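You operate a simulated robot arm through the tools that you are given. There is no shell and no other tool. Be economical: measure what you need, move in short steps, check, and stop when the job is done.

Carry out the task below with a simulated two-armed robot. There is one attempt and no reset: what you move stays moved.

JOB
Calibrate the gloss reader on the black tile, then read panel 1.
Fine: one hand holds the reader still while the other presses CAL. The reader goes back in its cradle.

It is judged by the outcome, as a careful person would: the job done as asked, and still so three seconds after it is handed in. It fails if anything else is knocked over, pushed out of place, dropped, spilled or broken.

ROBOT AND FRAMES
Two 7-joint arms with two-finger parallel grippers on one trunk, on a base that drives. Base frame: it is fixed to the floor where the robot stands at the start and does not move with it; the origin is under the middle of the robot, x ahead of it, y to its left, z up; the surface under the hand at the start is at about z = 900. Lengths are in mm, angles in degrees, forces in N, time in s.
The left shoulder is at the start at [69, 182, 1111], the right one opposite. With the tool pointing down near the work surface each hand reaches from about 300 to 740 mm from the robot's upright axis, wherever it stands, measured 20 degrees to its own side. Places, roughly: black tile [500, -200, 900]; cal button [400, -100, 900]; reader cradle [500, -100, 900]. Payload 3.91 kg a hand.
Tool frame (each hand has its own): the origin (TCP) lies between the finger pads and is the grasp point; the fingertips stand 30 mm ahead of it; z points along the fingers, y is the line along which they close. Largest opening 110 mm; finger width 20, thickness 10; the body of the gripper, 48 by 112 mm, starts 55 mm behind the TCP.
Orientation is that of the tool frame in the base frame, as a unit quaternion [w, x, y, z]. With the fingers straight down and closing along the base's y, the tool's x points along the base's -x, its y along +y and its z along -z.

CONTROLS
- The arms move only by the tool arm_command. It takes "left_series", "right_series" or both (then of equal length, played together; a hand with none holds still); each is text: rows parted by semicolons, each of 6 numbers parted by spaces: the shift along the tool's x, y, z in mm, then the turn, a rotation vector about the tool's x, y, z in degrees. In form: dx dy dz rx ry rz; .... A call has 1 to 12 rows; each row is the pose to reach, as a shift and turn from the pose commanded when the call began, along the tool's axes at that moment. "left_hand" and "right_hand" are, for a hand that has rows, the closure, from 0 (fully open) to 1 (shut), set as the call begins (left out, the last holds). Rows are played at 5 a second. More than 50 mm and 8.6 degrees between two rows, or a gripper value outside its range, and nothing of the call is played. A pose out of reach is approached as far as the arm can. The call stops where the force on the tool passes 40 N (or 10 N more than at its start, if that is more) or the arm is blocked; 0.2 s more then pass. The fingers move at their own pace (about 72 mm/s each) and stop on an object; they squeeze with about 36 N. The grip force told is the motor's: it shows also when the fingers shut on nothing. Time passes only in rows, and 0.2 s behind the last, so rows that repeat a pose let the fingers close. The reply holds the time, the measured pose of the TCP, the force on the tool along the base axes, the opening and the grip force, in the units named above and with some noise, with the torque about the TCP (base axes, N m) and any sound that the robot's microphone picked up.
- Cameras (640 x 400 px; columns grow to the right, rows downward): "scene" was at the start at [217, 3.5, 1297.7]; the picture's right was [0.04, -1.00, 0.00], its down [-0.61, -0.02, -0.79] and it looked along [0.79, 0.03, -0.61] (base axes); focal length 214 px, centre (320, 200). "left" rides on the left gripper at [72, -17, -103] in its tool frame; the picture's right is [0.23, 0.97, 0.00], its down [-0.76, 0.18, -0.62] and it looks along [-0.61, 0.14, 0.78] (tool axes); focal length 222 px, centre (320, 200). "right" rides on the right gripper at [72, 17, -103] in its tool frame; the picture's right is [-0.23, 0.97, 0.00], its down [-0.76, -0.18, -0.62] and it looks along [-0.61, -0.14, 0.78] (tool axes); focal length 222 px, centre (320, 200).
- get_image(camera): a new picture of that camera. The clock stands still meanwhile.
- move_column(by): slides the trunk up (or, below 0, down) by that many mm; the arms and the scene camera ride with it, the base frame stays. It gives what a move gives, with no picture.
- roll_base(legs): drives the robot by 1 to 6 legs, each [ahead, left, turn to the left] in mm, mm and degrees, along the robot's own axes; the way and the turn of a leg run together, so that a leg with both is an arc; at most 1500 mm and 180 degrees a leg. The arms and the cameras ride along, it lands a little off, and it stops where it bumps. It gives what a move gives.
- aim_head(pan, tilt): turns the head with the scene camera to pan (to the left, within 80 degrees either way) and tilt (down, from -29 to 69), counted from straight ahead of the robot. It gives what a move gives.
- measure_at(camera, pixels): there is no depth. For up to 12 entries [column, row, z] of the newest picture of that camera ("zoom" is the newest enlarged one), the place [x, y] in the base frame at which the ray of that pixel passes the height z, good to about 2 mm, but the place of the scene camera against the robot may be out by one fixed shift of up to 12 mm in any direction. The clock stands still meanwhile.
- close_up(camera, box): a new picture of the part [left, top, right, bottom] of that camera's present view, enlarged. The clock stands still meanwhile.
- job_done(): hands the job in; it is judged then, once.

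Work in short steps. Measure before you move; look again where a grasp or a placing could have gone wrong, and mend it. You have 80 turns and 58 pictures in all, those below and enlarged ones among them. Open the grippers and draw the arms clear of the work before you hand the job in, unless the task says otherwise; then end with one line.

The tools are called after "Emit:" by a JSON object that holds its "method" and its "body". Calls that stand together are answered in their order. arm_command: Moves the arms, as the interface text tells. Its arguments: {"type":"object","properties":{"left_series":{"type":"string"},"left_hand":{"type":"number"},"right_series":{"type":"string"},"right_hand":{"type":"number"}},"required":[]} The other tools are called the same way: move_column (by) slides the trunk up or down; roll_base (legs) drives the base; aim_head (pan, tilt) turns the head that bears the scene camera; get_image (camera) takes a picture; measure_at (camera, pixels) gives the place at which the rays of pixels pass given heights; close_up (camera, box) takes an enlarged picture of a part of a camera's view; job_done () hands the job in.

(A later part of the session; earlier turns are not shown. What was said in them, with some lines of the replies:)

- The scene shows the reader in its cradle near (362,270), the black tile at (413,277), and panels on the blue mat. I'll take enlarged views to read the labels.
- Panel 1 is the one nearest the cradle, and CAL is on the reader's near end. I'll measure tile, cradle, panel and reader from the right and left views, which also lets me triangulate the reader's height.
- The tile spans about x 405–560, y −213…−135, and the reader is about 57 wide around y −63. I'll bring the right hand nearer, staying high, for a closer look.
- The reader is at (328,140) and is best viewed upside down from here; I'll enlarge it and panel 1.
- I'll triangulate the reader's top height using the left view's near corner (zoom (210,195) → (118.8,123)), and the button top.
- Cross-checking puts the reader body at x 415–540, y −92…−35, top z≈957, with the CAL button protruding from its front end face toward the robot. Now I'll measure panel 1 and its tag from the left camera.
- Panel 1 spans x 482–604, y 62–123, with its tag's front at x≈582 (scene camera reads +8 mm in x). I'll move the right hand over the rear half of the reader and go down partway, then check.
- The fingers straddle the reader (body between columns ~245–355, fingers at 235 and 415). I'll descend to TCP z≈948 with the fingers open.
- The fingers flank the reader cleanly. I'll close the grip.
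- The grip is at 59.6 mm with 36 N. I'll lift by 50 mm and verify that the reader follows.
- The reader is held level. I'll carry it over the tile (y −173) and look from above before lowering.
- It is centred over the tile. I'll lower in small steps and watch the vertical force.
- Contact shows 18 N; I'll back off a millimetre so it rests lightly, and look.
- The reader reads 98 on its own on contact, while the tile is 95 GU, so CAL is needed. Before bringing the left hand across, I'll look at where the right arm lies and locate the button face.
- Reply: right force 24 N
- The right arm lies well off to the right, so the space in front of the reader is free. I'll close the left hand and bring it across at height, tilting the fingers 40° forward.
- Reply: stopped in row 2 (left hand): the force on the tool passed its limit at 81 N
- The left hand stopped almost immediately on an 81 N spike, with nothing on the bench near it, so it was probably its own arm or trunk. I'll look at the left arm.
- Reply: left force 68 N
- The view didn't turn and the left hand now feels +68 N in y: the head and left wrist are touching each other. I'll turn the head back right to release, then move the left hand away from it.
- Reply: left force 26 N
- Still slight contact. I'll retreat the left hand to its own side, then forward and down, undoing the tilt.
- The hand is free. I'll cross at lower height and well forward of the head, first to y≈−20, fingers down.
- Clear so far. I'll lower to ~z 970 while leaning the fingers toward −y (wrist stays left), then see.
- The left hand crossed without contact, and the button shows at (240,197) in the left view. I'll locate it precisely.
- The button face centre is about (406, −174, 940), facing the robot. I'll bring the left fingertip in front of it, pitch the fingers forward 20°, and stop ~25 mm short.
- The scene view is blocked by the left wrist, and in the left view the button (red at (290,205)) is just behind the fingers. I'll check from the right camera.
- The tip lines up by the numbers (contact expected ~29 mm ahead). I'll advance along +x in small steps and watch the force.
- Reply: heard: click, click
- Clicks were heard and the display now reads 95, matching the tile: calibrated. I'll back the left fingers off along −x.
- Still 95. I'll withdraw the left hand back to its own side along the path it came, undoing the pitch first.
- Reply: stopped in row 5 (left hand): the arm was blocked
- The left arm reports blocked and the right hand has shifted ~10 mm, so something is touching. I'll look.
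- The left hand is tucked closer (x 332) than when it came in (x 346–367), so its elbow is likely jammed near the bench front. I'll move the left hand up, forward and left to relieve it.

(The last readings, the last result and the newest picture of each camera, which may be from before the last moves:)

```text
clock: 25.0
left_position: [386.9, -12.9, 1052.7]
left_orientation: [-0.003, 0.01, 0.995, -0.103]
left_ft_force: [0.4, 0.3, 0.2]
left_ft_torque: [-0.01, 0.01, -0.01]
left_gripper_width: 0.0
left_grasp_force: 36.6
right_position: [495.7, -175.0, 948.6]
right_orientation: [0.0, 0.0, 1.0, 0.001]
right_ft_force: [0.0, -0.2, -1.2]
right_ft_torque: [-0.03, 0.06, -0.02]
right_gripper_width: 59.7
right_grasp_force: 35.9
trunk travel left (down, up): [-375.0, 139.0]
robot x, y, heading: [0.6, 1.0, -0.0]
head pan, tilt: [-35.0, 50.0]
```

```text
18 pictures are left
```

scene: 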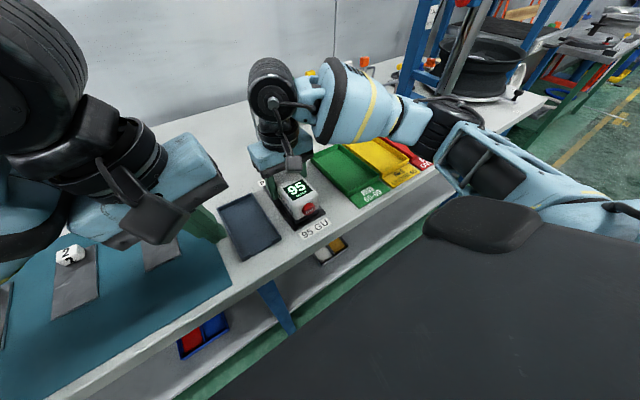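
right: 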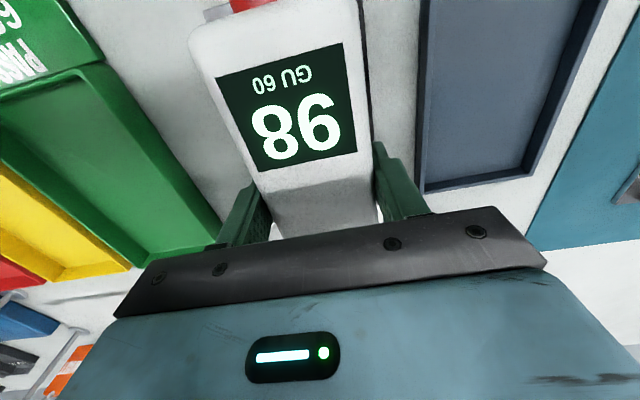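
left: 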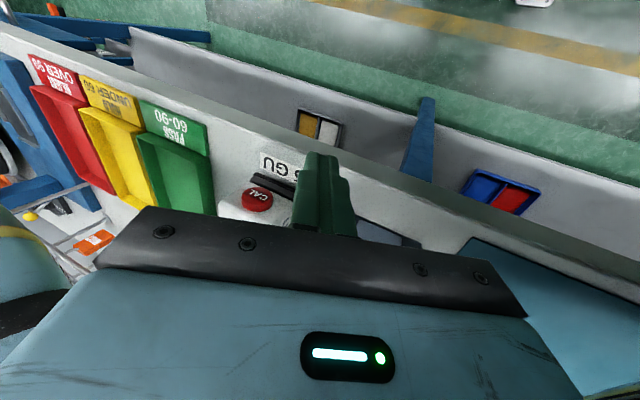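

Everything sprang back (right hand at its old pose, display still 95). I'll take the left hand well to the left.

Emit:
{"method": "arm_command", "body": {"left_series": "0 35 -11 -2 0 0; 0 70 -22 -4 0 0; 0 105 -33 -6 0 0; 0 140 -44 -8 0 0; 0 175 -55 -10 0 0; 0 210 -66 -12 0 0; 0 245 -77 -12 0 0; 0 277 -89 -12 0 0; 0 277 -89 -12 0 0"}}

Emit:
{"method": "aim_head", "body": {"pan": 0, "tilt": 45}}

Emit:
{"method": "get_image", "body": {"camera": "scene"}}

```text
clock: 27.0
left_position: [392.5, 276.1, 1080.3]
left_orientation: [-0.004, 0.011, 1.0, 0.0]
left_ft_force: [0.5, 0.0, 0.0]
left_ft_torque: [0.02, 0.03, 0.0]
left_gripper_width: 0.1
left_grasp_force: 36.2
right_position: [496.1, -175.2, 948.9]
right_orientation: [0.0, 0.0, 1.0, 0.001]
right_ft_force: [0.2, -0.7, -3.6]
right_ft_torque: [0.0, -0.07, 0.05]
right_gripper_width: 59.9
right_grasp_force: 36.1
trunk travel left (down, up): [-375.0, 139.0]
robot x, y, heading: [-0.3, 2.7, -0.1]
head pan, tilt: [-35.0, 50.0]
```

```text
clock: 28.0
left_position: [393.8, 274.9, 1081.4]
left_orientation: [-0.002, 0.011, 1.0, 0.0]
left_ft_force: [-0.9, 0.8, -0.2]
left_ft_torque: [-0.05, -0.03, 0.0]
left_gripper_width: 0.2
left_grasp_force: 36.1
right_position: [495.1, -174.7, 949.3]
right_orientation: [0.0, -0.001, 1.0, 0.001]
right_ft_force: [-0.9, -0.1, -2.7]
right_ft_torque: [0.02, -0.02, -0.01]
right_gripper_width: 59.7
right_grasp_force: 36.1
trunk travel left (down, up): [-375.0, 139.0]
robot x, y, heading: [0.6, 4.1, -0.2]
head pan, tilt: [0.0, 45.0]
```

```text
17 pictures are left
```

scene: 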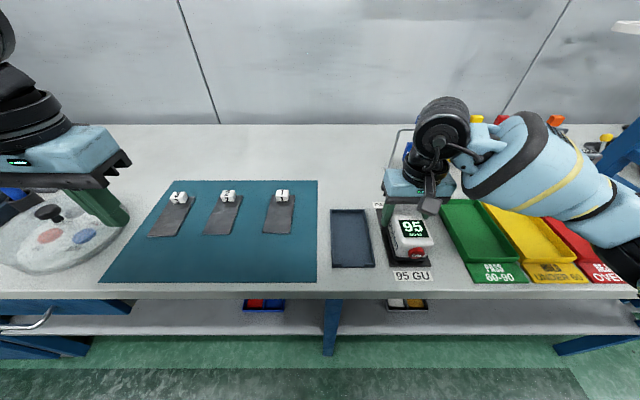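

The path is clear and the left hand is away at y≈275. I'll lift the reader and carry it toward panel 1 (target TCP (530, 92)), staying high.

Emit:
{"method": "arm_command", "body": {"right_series": "0 0 -25 0 0 0; 0 0 -60 0 0 0; -5 40 -60 0 0 0; -10 80 -60 0 0 0; -15 120 -60 0 0 0; -20 160 -60 0 0 0; -25 200 -60 0 0 0; -30 240 -60 0 0 0; -34 267 -60 0 0 0; -34 267 -60 0 0 0"}}

Emit:
{"method": "close_up", "body": {"camera": "scene", "box": [200, 130, 360, 260]}}

```text
clock: 30.2
left_position: [393.4, 274.3, 1081.6]
left_orientation: [-0.002, 0.012, 1.0, -0.001]
left_ft_force: [-0.5, -0.1, -0.1]
left_ft_torque: [0.02, -0.02, 0.03]
left_gripper_width: 0.0
left_grasp_force: 35.2
right_position: [528.4, 92.2, 1009.3]
right_orientation: [0.001, 0.002, 1.0, 0.001]
right_ft_force: [0.0, 0.4, -2.7]
right_ft_torque: [-0.01, -0.06, 0.03]
right_gripper_width: 59.8
right_grasp_force: 36.1
trunk travel left (down, up): [-375.0, 139.0]
robot x, y, heading: [0.1, -0.0, 0.1]
head pan, tilt: [0.0, 45.0]
```

```text
3.08 times, centred on (280, 195) of scene
```

zoom: 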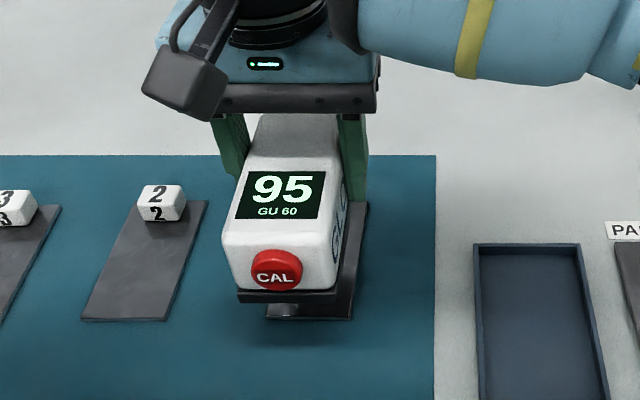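

The reader is over panel 1. I'll lower to z≈975 and check the rear clearance to the "1" tag from the left camera.

Emit:
{"method": "arm_command", "body": {"right_series": "0 0 18 0 0 0; 0 0 34 0 0 0; 0 0 34 0 0 0"}}

Emit:
{"method": "get_image", "body": {"camera": "left"}}

Emit:
{"method": "get_image", "body": {"camera": "right"}}

```text
clock: 31.0
left_position: [393.0, 275.9, 1080.0]
left_orientation: [-0.002, 0.012, 1.0, -0.001]
left_ft_force: [0.2, 0.0, 0.2]
left_ft_torque: [0.01, 0.0, 0.0]
left_gripper_width: 0.0
left_grasp_force: 36.0
right_position: [528.7, 93.3, 974.8]
right_orientation: [0.001, -0.001, 1.0, 0.0]
right_ft_force: [-0.5, 0.4, -3.1]
right_ft_torque: [-0.01, -0.11, 0.01]
right_gripper_width: 59.8
right_grasp_force: 35.7
trunk travel left (down, up): [-375.0, 139.0]
robot x, y, heading: [-1.8, -0.5, 0.1]
head pan, tilt: [0.0, 45.0]
```

```text
15 pictures are left
```

left: 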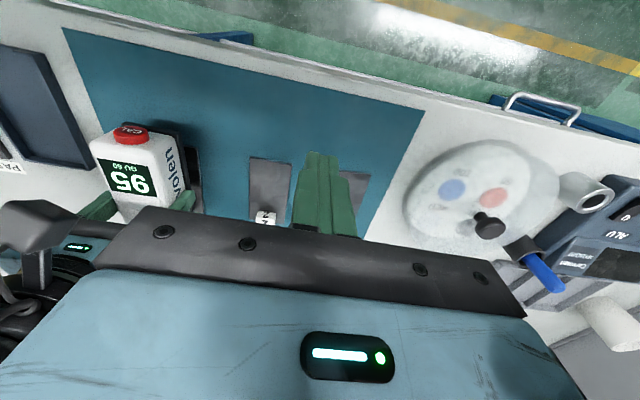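

```text
14 pictures are left
```

right: 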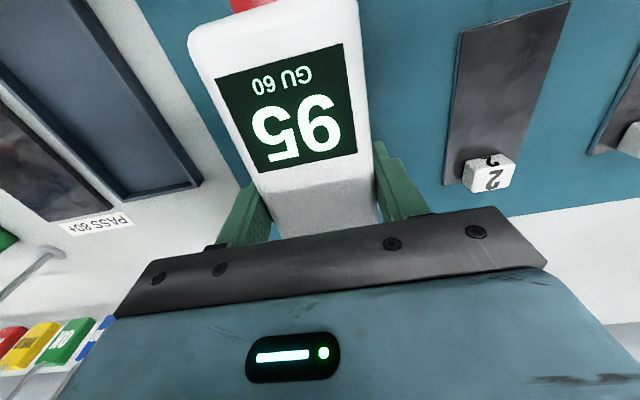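

The calculated rear clearance is ~10 mm; I'll add 4 mm margin toward the robot and lower in small steps until light contact.

Emit:
{"method": "arm_command", "body": {"right_series": "4 -0.5 0 0 0 0; 4 -0.5 10 0 0 0; 4 -0.5 18 0 0 0; 4 -0.5 22 0 0 0; 4 -0.5 24 0 0 0; 4 -0.5 24 0 0 0"}}

Emit:
{"method": "close_up", "body": {"camera": "scene", "box": [200, 130, 360, 260]}}

```text
clock: 32.4
left_position: [393.6, 275.2, 1080.1]
left_orientation: [-0.003, 0.012, 1.0, -0.001]
left_ft_force: [-0.5, -0.7, -0.4]
left_ft_torque: [-0.01, 0.02, 0.01]
left_gripper_width: 0.0
left_grasp_force: 35.6
right_position: [525.3, 91.1, 950.9]
right_orientation: [0.0, 0.001, 1.0, 0.002]
right_ft_force: [-0.4, 0.5, -2.2]
right_ft_torque: [-0.01, -0.04, 0.0]
right_gripper_width: 59.8
right_grasp_force: 36.1
trunk travel left (down, up): [-375.0, 139.0]
robot x, y, heading: [1.1, -3.2, 0.0]
head pan, tilt: [0.0, 45.0]
```

```text
3.08 times, centred on (280, 195) of scene
```

zoom: 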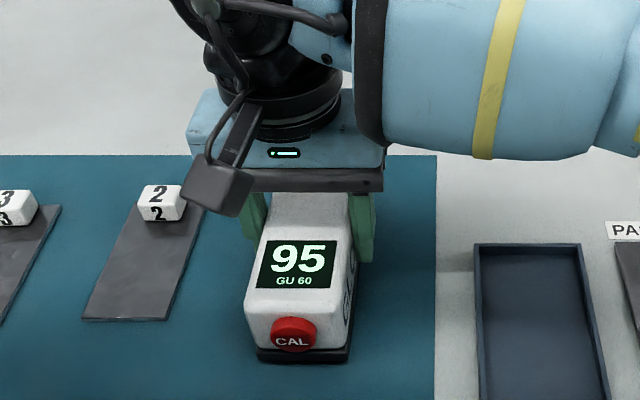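

Not in contact yet (force still −2 N). I'll continue in 1 mm steps.

Emit:
{"method": "arm_command", "body": {"right_series": "0 0 1.5 0 0 0; 0 0 3 0 0 0; 0 0 4 0 0 0; 0 0 4 0 0 0"}}

Emit:
{"method": "close_up", "body": {"camera": "scene", "box": [200, 130, 360, 260]}}

```text
clock: 33.4
left_position: [391.4, 273.9, 1080.9]
left_orientation: [-0.002, 0.012, 1.0, -0.001]
left_ft_force: [0.0, 0.4, 0.7]
left_ft_torque: [0.0, 0.03, 0.02]
left_gripper_width: 0.0
left_grasp_force: 36.3
right_position: [524.8, 91.5, 949.5]
right_orientation: [0.002, 0.001, 1.0, 0.001]
right_ft_force: [2.9, -1.8, 20.4]
right_ft_torque: [-0.25, 0.7, 0.05]
right_gripper_width: 59.6
right_grasp_force: 36.1
trunk travel left (down, up): [-375.0, 139.0]
robot x, y, heading: [0.4, -1.4, -0.0]
head pan, tilt: [0.0, 45.0]
```

```text
3.08 times, centred on (280, 195) of scene
```

zoom: 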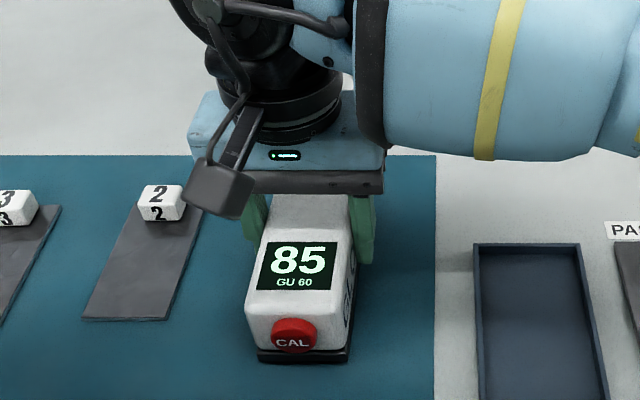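

Panel 1 reads 85 GU. I'll hold briefly with lighter pressure, then lift straight up.

Emit:
{"method": "arm_command", "body": {"right_series": "0 0 -0.5 0 0 0; 0 0 -0.5 0 0 0; 0 0 -0.5 0 0 0; 0 0 -0.5 0 0 0; 0 0 -0.5 0 0 0; 0 0 -10 0 0 0; 0 0 -30 0 0 0; 0 0 -62 0 0 0; 0 0 -62 0 0 0"}}

Emit:
{"method": "close_up", "body": {"camera": "scene", "box": [200, 130, 400, 280]}}

```text
clock: 35.4
left_position: [392.9, 275.6, 1081.8]
left_orientation: [-0.003, 0.011, 1.0, -0.001]
left_ft_force: [0.1, 0.0, 0.9]
left_ft_torque: [-0.02, -0.04, -0.02]
left_gripper_width: 0.0
left_grasp_force: 36.2
right_position: [525.6, 92.4, 1009.2]
right_orientation: [0.0, 0.0, 1.0, 0.0]
right_ft_force: [0.3, 0.7, -3.2]
right_ft_torque: [0.03, -0.11, 0.02]
right_gripper_width: 59.7
right_grasp_force: 35.8
trunk travel left (down, up): [-375.0, 139.0]
robot x, y, heading: [1.3, -0.8, 0.2]
head pan, tilt: [0.0, 45.0]
```

```text
2.67 times, centred on (300, 205) of scene
```

zoom: 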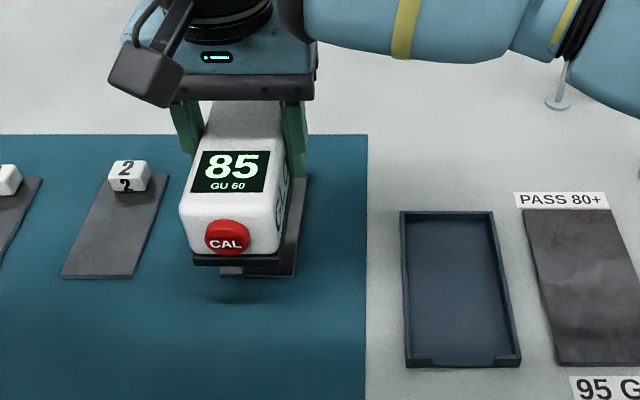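

The display keeps 85. Now I'll carry the reader back over the cradle (TCP target (496, −63.5)) and confirm the cradle's place.

Emit:
{"method": "arm_command", "body": {"right_series": "0 -35 0 0 0 0; 10 -75 0 0 0 0; 20 -115 0 0 0 0; 29.5 -156 0 0 0 0; 29.5 -156 0 0 0 0; 29.5 -156 15 0 0 0; 29.5 -156 25 0 0 0; 29.5 -156 25 0 0 0"}}

Emit:
{"method": "close_up", "body": {"camera": "scene", "box": [280, 170, 440, 290]}}

Emit:
{"method": "close_up", "body": {"camera": "left", "box": [0, 0, 200, 200]}}

```text
clock: 37.2
left_position: [392.0, 275.6, 1081.0]
left_orientation: [-0.002, 0.011, 1.0, -0.001]
left_ft_force: [0.2, -0.3, 0.0]
left_ft_torque: [-0.04, 0.01, -0.02]
left_gripper_width: 0.0
left_grasp_force: 36.0
right_position: [495.7, -64.8, 984.7]
right_orientation: [0.0, 0.0, 1.0, 0.001]
right_ft_force: [-0.3, -0.1, -2.8]
right_ft_torque: [0.0, -0.06, 0.0]
right_gripper_width: 59.8
right_grasp_force: 35.4
trunk travel left (down, up): [-375.0, 139.0]
robot x, y, heading: [-4.8, -0.9, -0.1]
head pan, tilt: [0.0, 45.0]
```

```text
3.33 times, centred on (360, 230) of scene
```

zoom: 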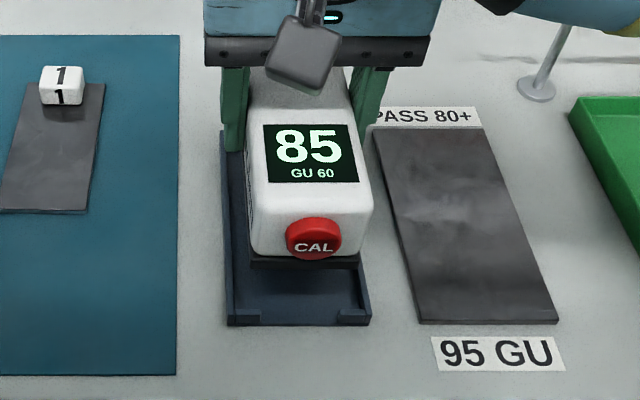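

```text
2.00 times, centred on (100, 100) of left
```

zoom: 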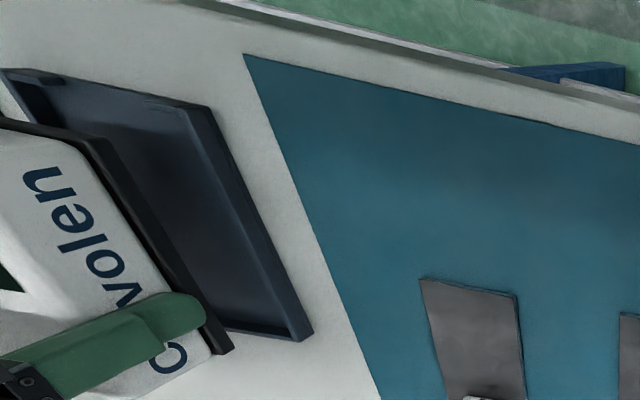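

The reader is aligned over the cradle, and my commanded position equals the pick-up pose within 0.5 mm. I'll lower ~34 mm gently.

Emit:
{"method": "arm_command", "body": {"right_series": "0 -0.5 12 0 0 0; 0 -0.5 22 0 0 0; 0 -0.5 29 0 0 0; 0 -0.5 32 0 0 0; 0 -0.5 34 0 0 0; 0 -0.5 34 0 0 0"}}

Emit:
{"method": "close_up", "body": {"camera": "scene", "box": [280, 170, 440, 290]}}

```text
clock: 38.6
left_position: [392.9, 276.1, 1080.8]
left_orientation: [-0.003, 0.011, 1.0, -0.001]
left_ft_force: [-0.5, 0.1, 0.2]
left_ft_torque: [0.01, -0.02, 0.0]
left_gripper_width: 0.1
left_grasp_force: 35.9
right_position: [496.5, -61.9, 950.4]
right_orientation: [0.0, 0.0, 1.0, 0.0]
right_ft_force: [0.3, -0.1, -2.1]
right_ft_torque: [-0.01, -0.02, -0.03]
right_gripper_width: 59.8
right_grasp_force: 35.8
trunk travel left (down, up): [-375.0, 139.0]
robot x, y, heading: [1.6, 0.9, 0.2]
head pan, tilt: [0.0, 45.0]
```

```text
3.33 times, centred on (360, 230) of scene
```

zoom: 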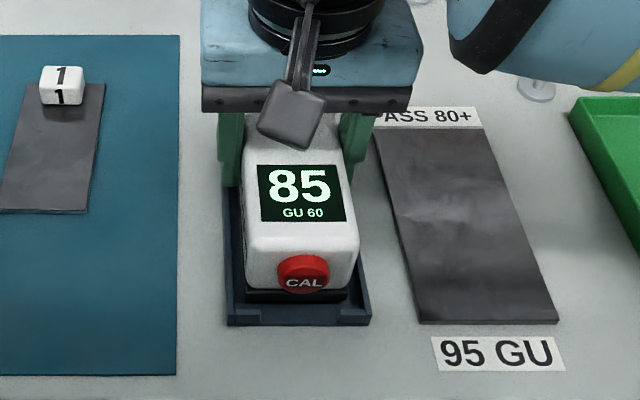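

It's inside the cradle walls with no side forces. I'll go down the last couple of millimetres to contact.

Emit:
{"method": "arm_command", "body": {"right_series": "0 0 1 0 0 0; 0 0 2 0 0 0; 0 0 2.5 0 0 0; 0 0 2.5 0 0 0"}}

```text
clock: 39.6
left_position: [392.9, 276.3, 1080.4]
left_orientation: [-0.003, 0.011, 1.0, -0.001]
left_ft_force: [-0.2, -0.4, -0.7]
left_ft_torque: [0.02, 0.02, 0.0]
left_gripper_width: 0.0
left_grasp_force: 35.3
right_position: [495.9, -63.9, 947.8]
right_orientation: [0.001, -0.001, 1.0, 0.001]
right_ft_force: [-0.2, 0.1, -2.7]
right_ft_torque: [-0.03, -0.05, 0.03]
right_gripper_width: 59.8
right_grasp_force: 36.3
trunk travel left (down, up): [-375.0, 139.0]
robot x, y, heading: [3.9, -2.8, -0.2]
head pan, tilt: [0.0, 45.0]
```

Still carrying its weight; a few more millimetres.

Emit:
{"method": "arm_command", "body": {"right_series": "0 0 1 0 0 0; 0 0 2 0 0 0; 0 0 2 0 0 0"}}

```text
clock: 40.4
left_position: [393.6, 275.9, 1080.9]
left_orientation: [-0.002, 0.012, 1.0, -0.001]
left_ft_force: [0.0, -0.1, 0.2]
left_ft_torque: [0.01, 0.03, 0.04]
left_gripper_width: 0.0
left_grasp_force: 36.3
right_position: [497.2, -64.4, 947.0]
right_orientation: [0.001, 0.001, 1.0, 0.001]
right_ft_force: [-0.1, -1.5, 0.9]
right_ft_torque: [-0.11, -0.2, -0.02]
right_gripper_width: 59.7
right_grasp_force: 36.4
trunk travel left (down, up): [-375.0, 139.0]
robot x, y, heading: [1.2, 1.7, -0.1]
head pan, tilt: [0.0, 45.0]
```

The weight is now on the cradle. I'll open the right hand, let it settle, then rise straight up.

Emit:
{"method": "arm_command", "body": {"right_series": "0 0 0 0 0 0; 0 0 0 0 0 0; 0 0 0 0 0 0; 0 0 0 0 0 0; 0 0 0 0 0 0", "right_hand": 0}}

Emit:
{"method": "close_up", "body": {"camera": "scene", "box": [280, 170, 440, 290]}}

```text
clock: 41.6
left_position: [393.5, 275.0, 1080.4]
left_orientation: [-0.003, 0.011, 1.0, 0.0]
left_ft_force: [-0.4, 0.3, -0.5]
left_ft_torque: [0.01, -0.03, 0.01]
left_gripper_width: 0.0
left_grasp_force: 36.4
right_position: [497.0, -65.0, 946.0]
right_orientation: [0.0, 0.0, 1.0, 0.001]
right_ft_force: [-0.4, -0.6, 0.0]
right_ft_torque: [-0.01, -0.02, -0.02]
right_gripper_width: 110.2
right_grasp_force: 0.0
trunk travel left (down, up): [-375.0, 139.0]
robot x, y, heading: [-0.1, 1.4, -0.1]
head pan, tilt: [0.0, 45.0]
```

```text
3.33 times, centred on (360, 230) of scene
```

zoom: 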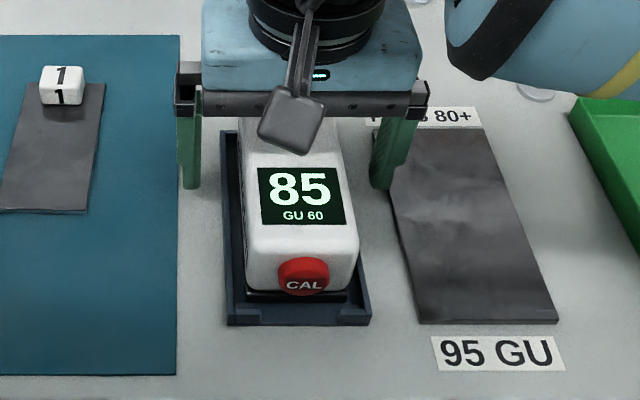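

The reader sits in the cradle, released. I'll raise the right hand straight up, shift it back a little, and open the left hand.

Emit:
{"method": "arm_command", "body": {"right_series": "0 0 -20 0 0 0; 0 0 -60 0 0 0; 0 0 -105 0 0 0; 0 -20 -150 0 0 0; 10 -45 -190 0 0 0; 20 -70 -220 0 0 0; 20 -70 -220 0 0 0", "left_series": "0 0 0 0 0 0; 0 0 0 0 0 0; 0 0 0 0 0 0; 0 0 0 0 0 0; 0 0 0 0 0 0; 0 0 0 0 0 0; 0 0 0 0 0 0", "left_hand": 0}}

Emit:
{"method": "get_image", "body": {"camera": "scene"}}

Emit:
{"method": "close_up", "body": {"camera": "scene", "box": [280, 170, 440, 290]}}

```text
clock: 43.2
left_position: [393.4, 276.8, 1080.4]
left_orientation: [-0.004, 0.011, 1.0, -0.001]
left_ft_force: [1.2, 0.6, -0.2]
left_ft_torque: [0.01, 0.01, 0.03]
left_gripper_width: 109.8
left_grasp_force: 0.0
right_position: [475.2, -131.7, 1166.7]
right_orientation: [0.0, 0.001, 1.0, 0.0]
right_ft_force: [0.0, 0.0, 0.0]
right_ft_torque: [-0.02, 0.04, -0.02]
right_gripper_width: 110.0
right_grasp_force: 0.0
trunk travel left (down, up): [-375.0, 139.0]
robot x, y, heading: [-3.1, -1.5, 0.0]
head pan, tilt: [0.0, 45.0]
```

```text
6 pictures are left
```

scene: 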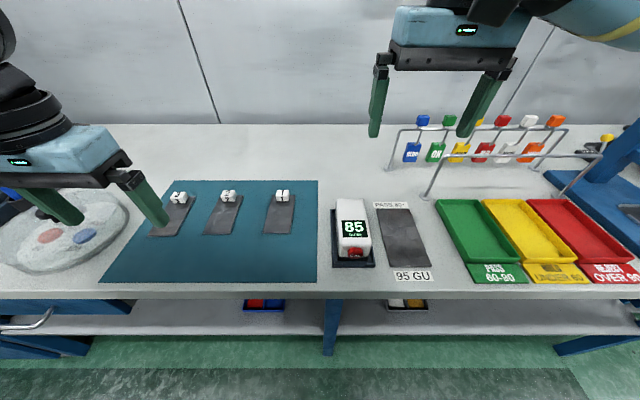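

```text
3.33 times, centred on (360, 230) of scene
```

zoom: 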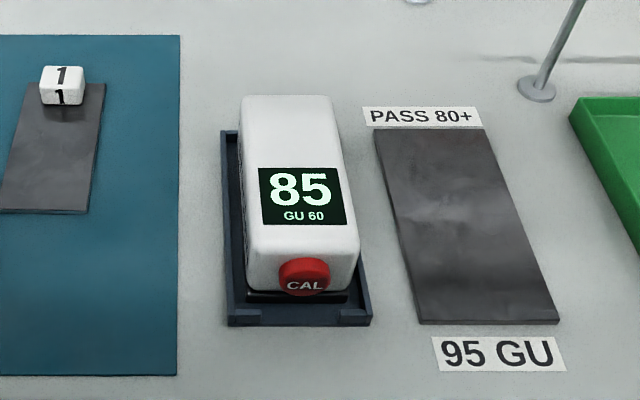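

The reader is back in its cradle showing 85. The tile, panels and everything else are where they were, both grippers are open and the arms are clear. I'll hand it in.

Emit:
{"method": "job_done", "body": {}}

```text
The job is handed in.
```

The reader is calibrated on the black tile (it read 98 before CAL and 95 after, matching the tile's 95 GU label), panel 1 reads 85 GU, and the reader is back in its cradle.
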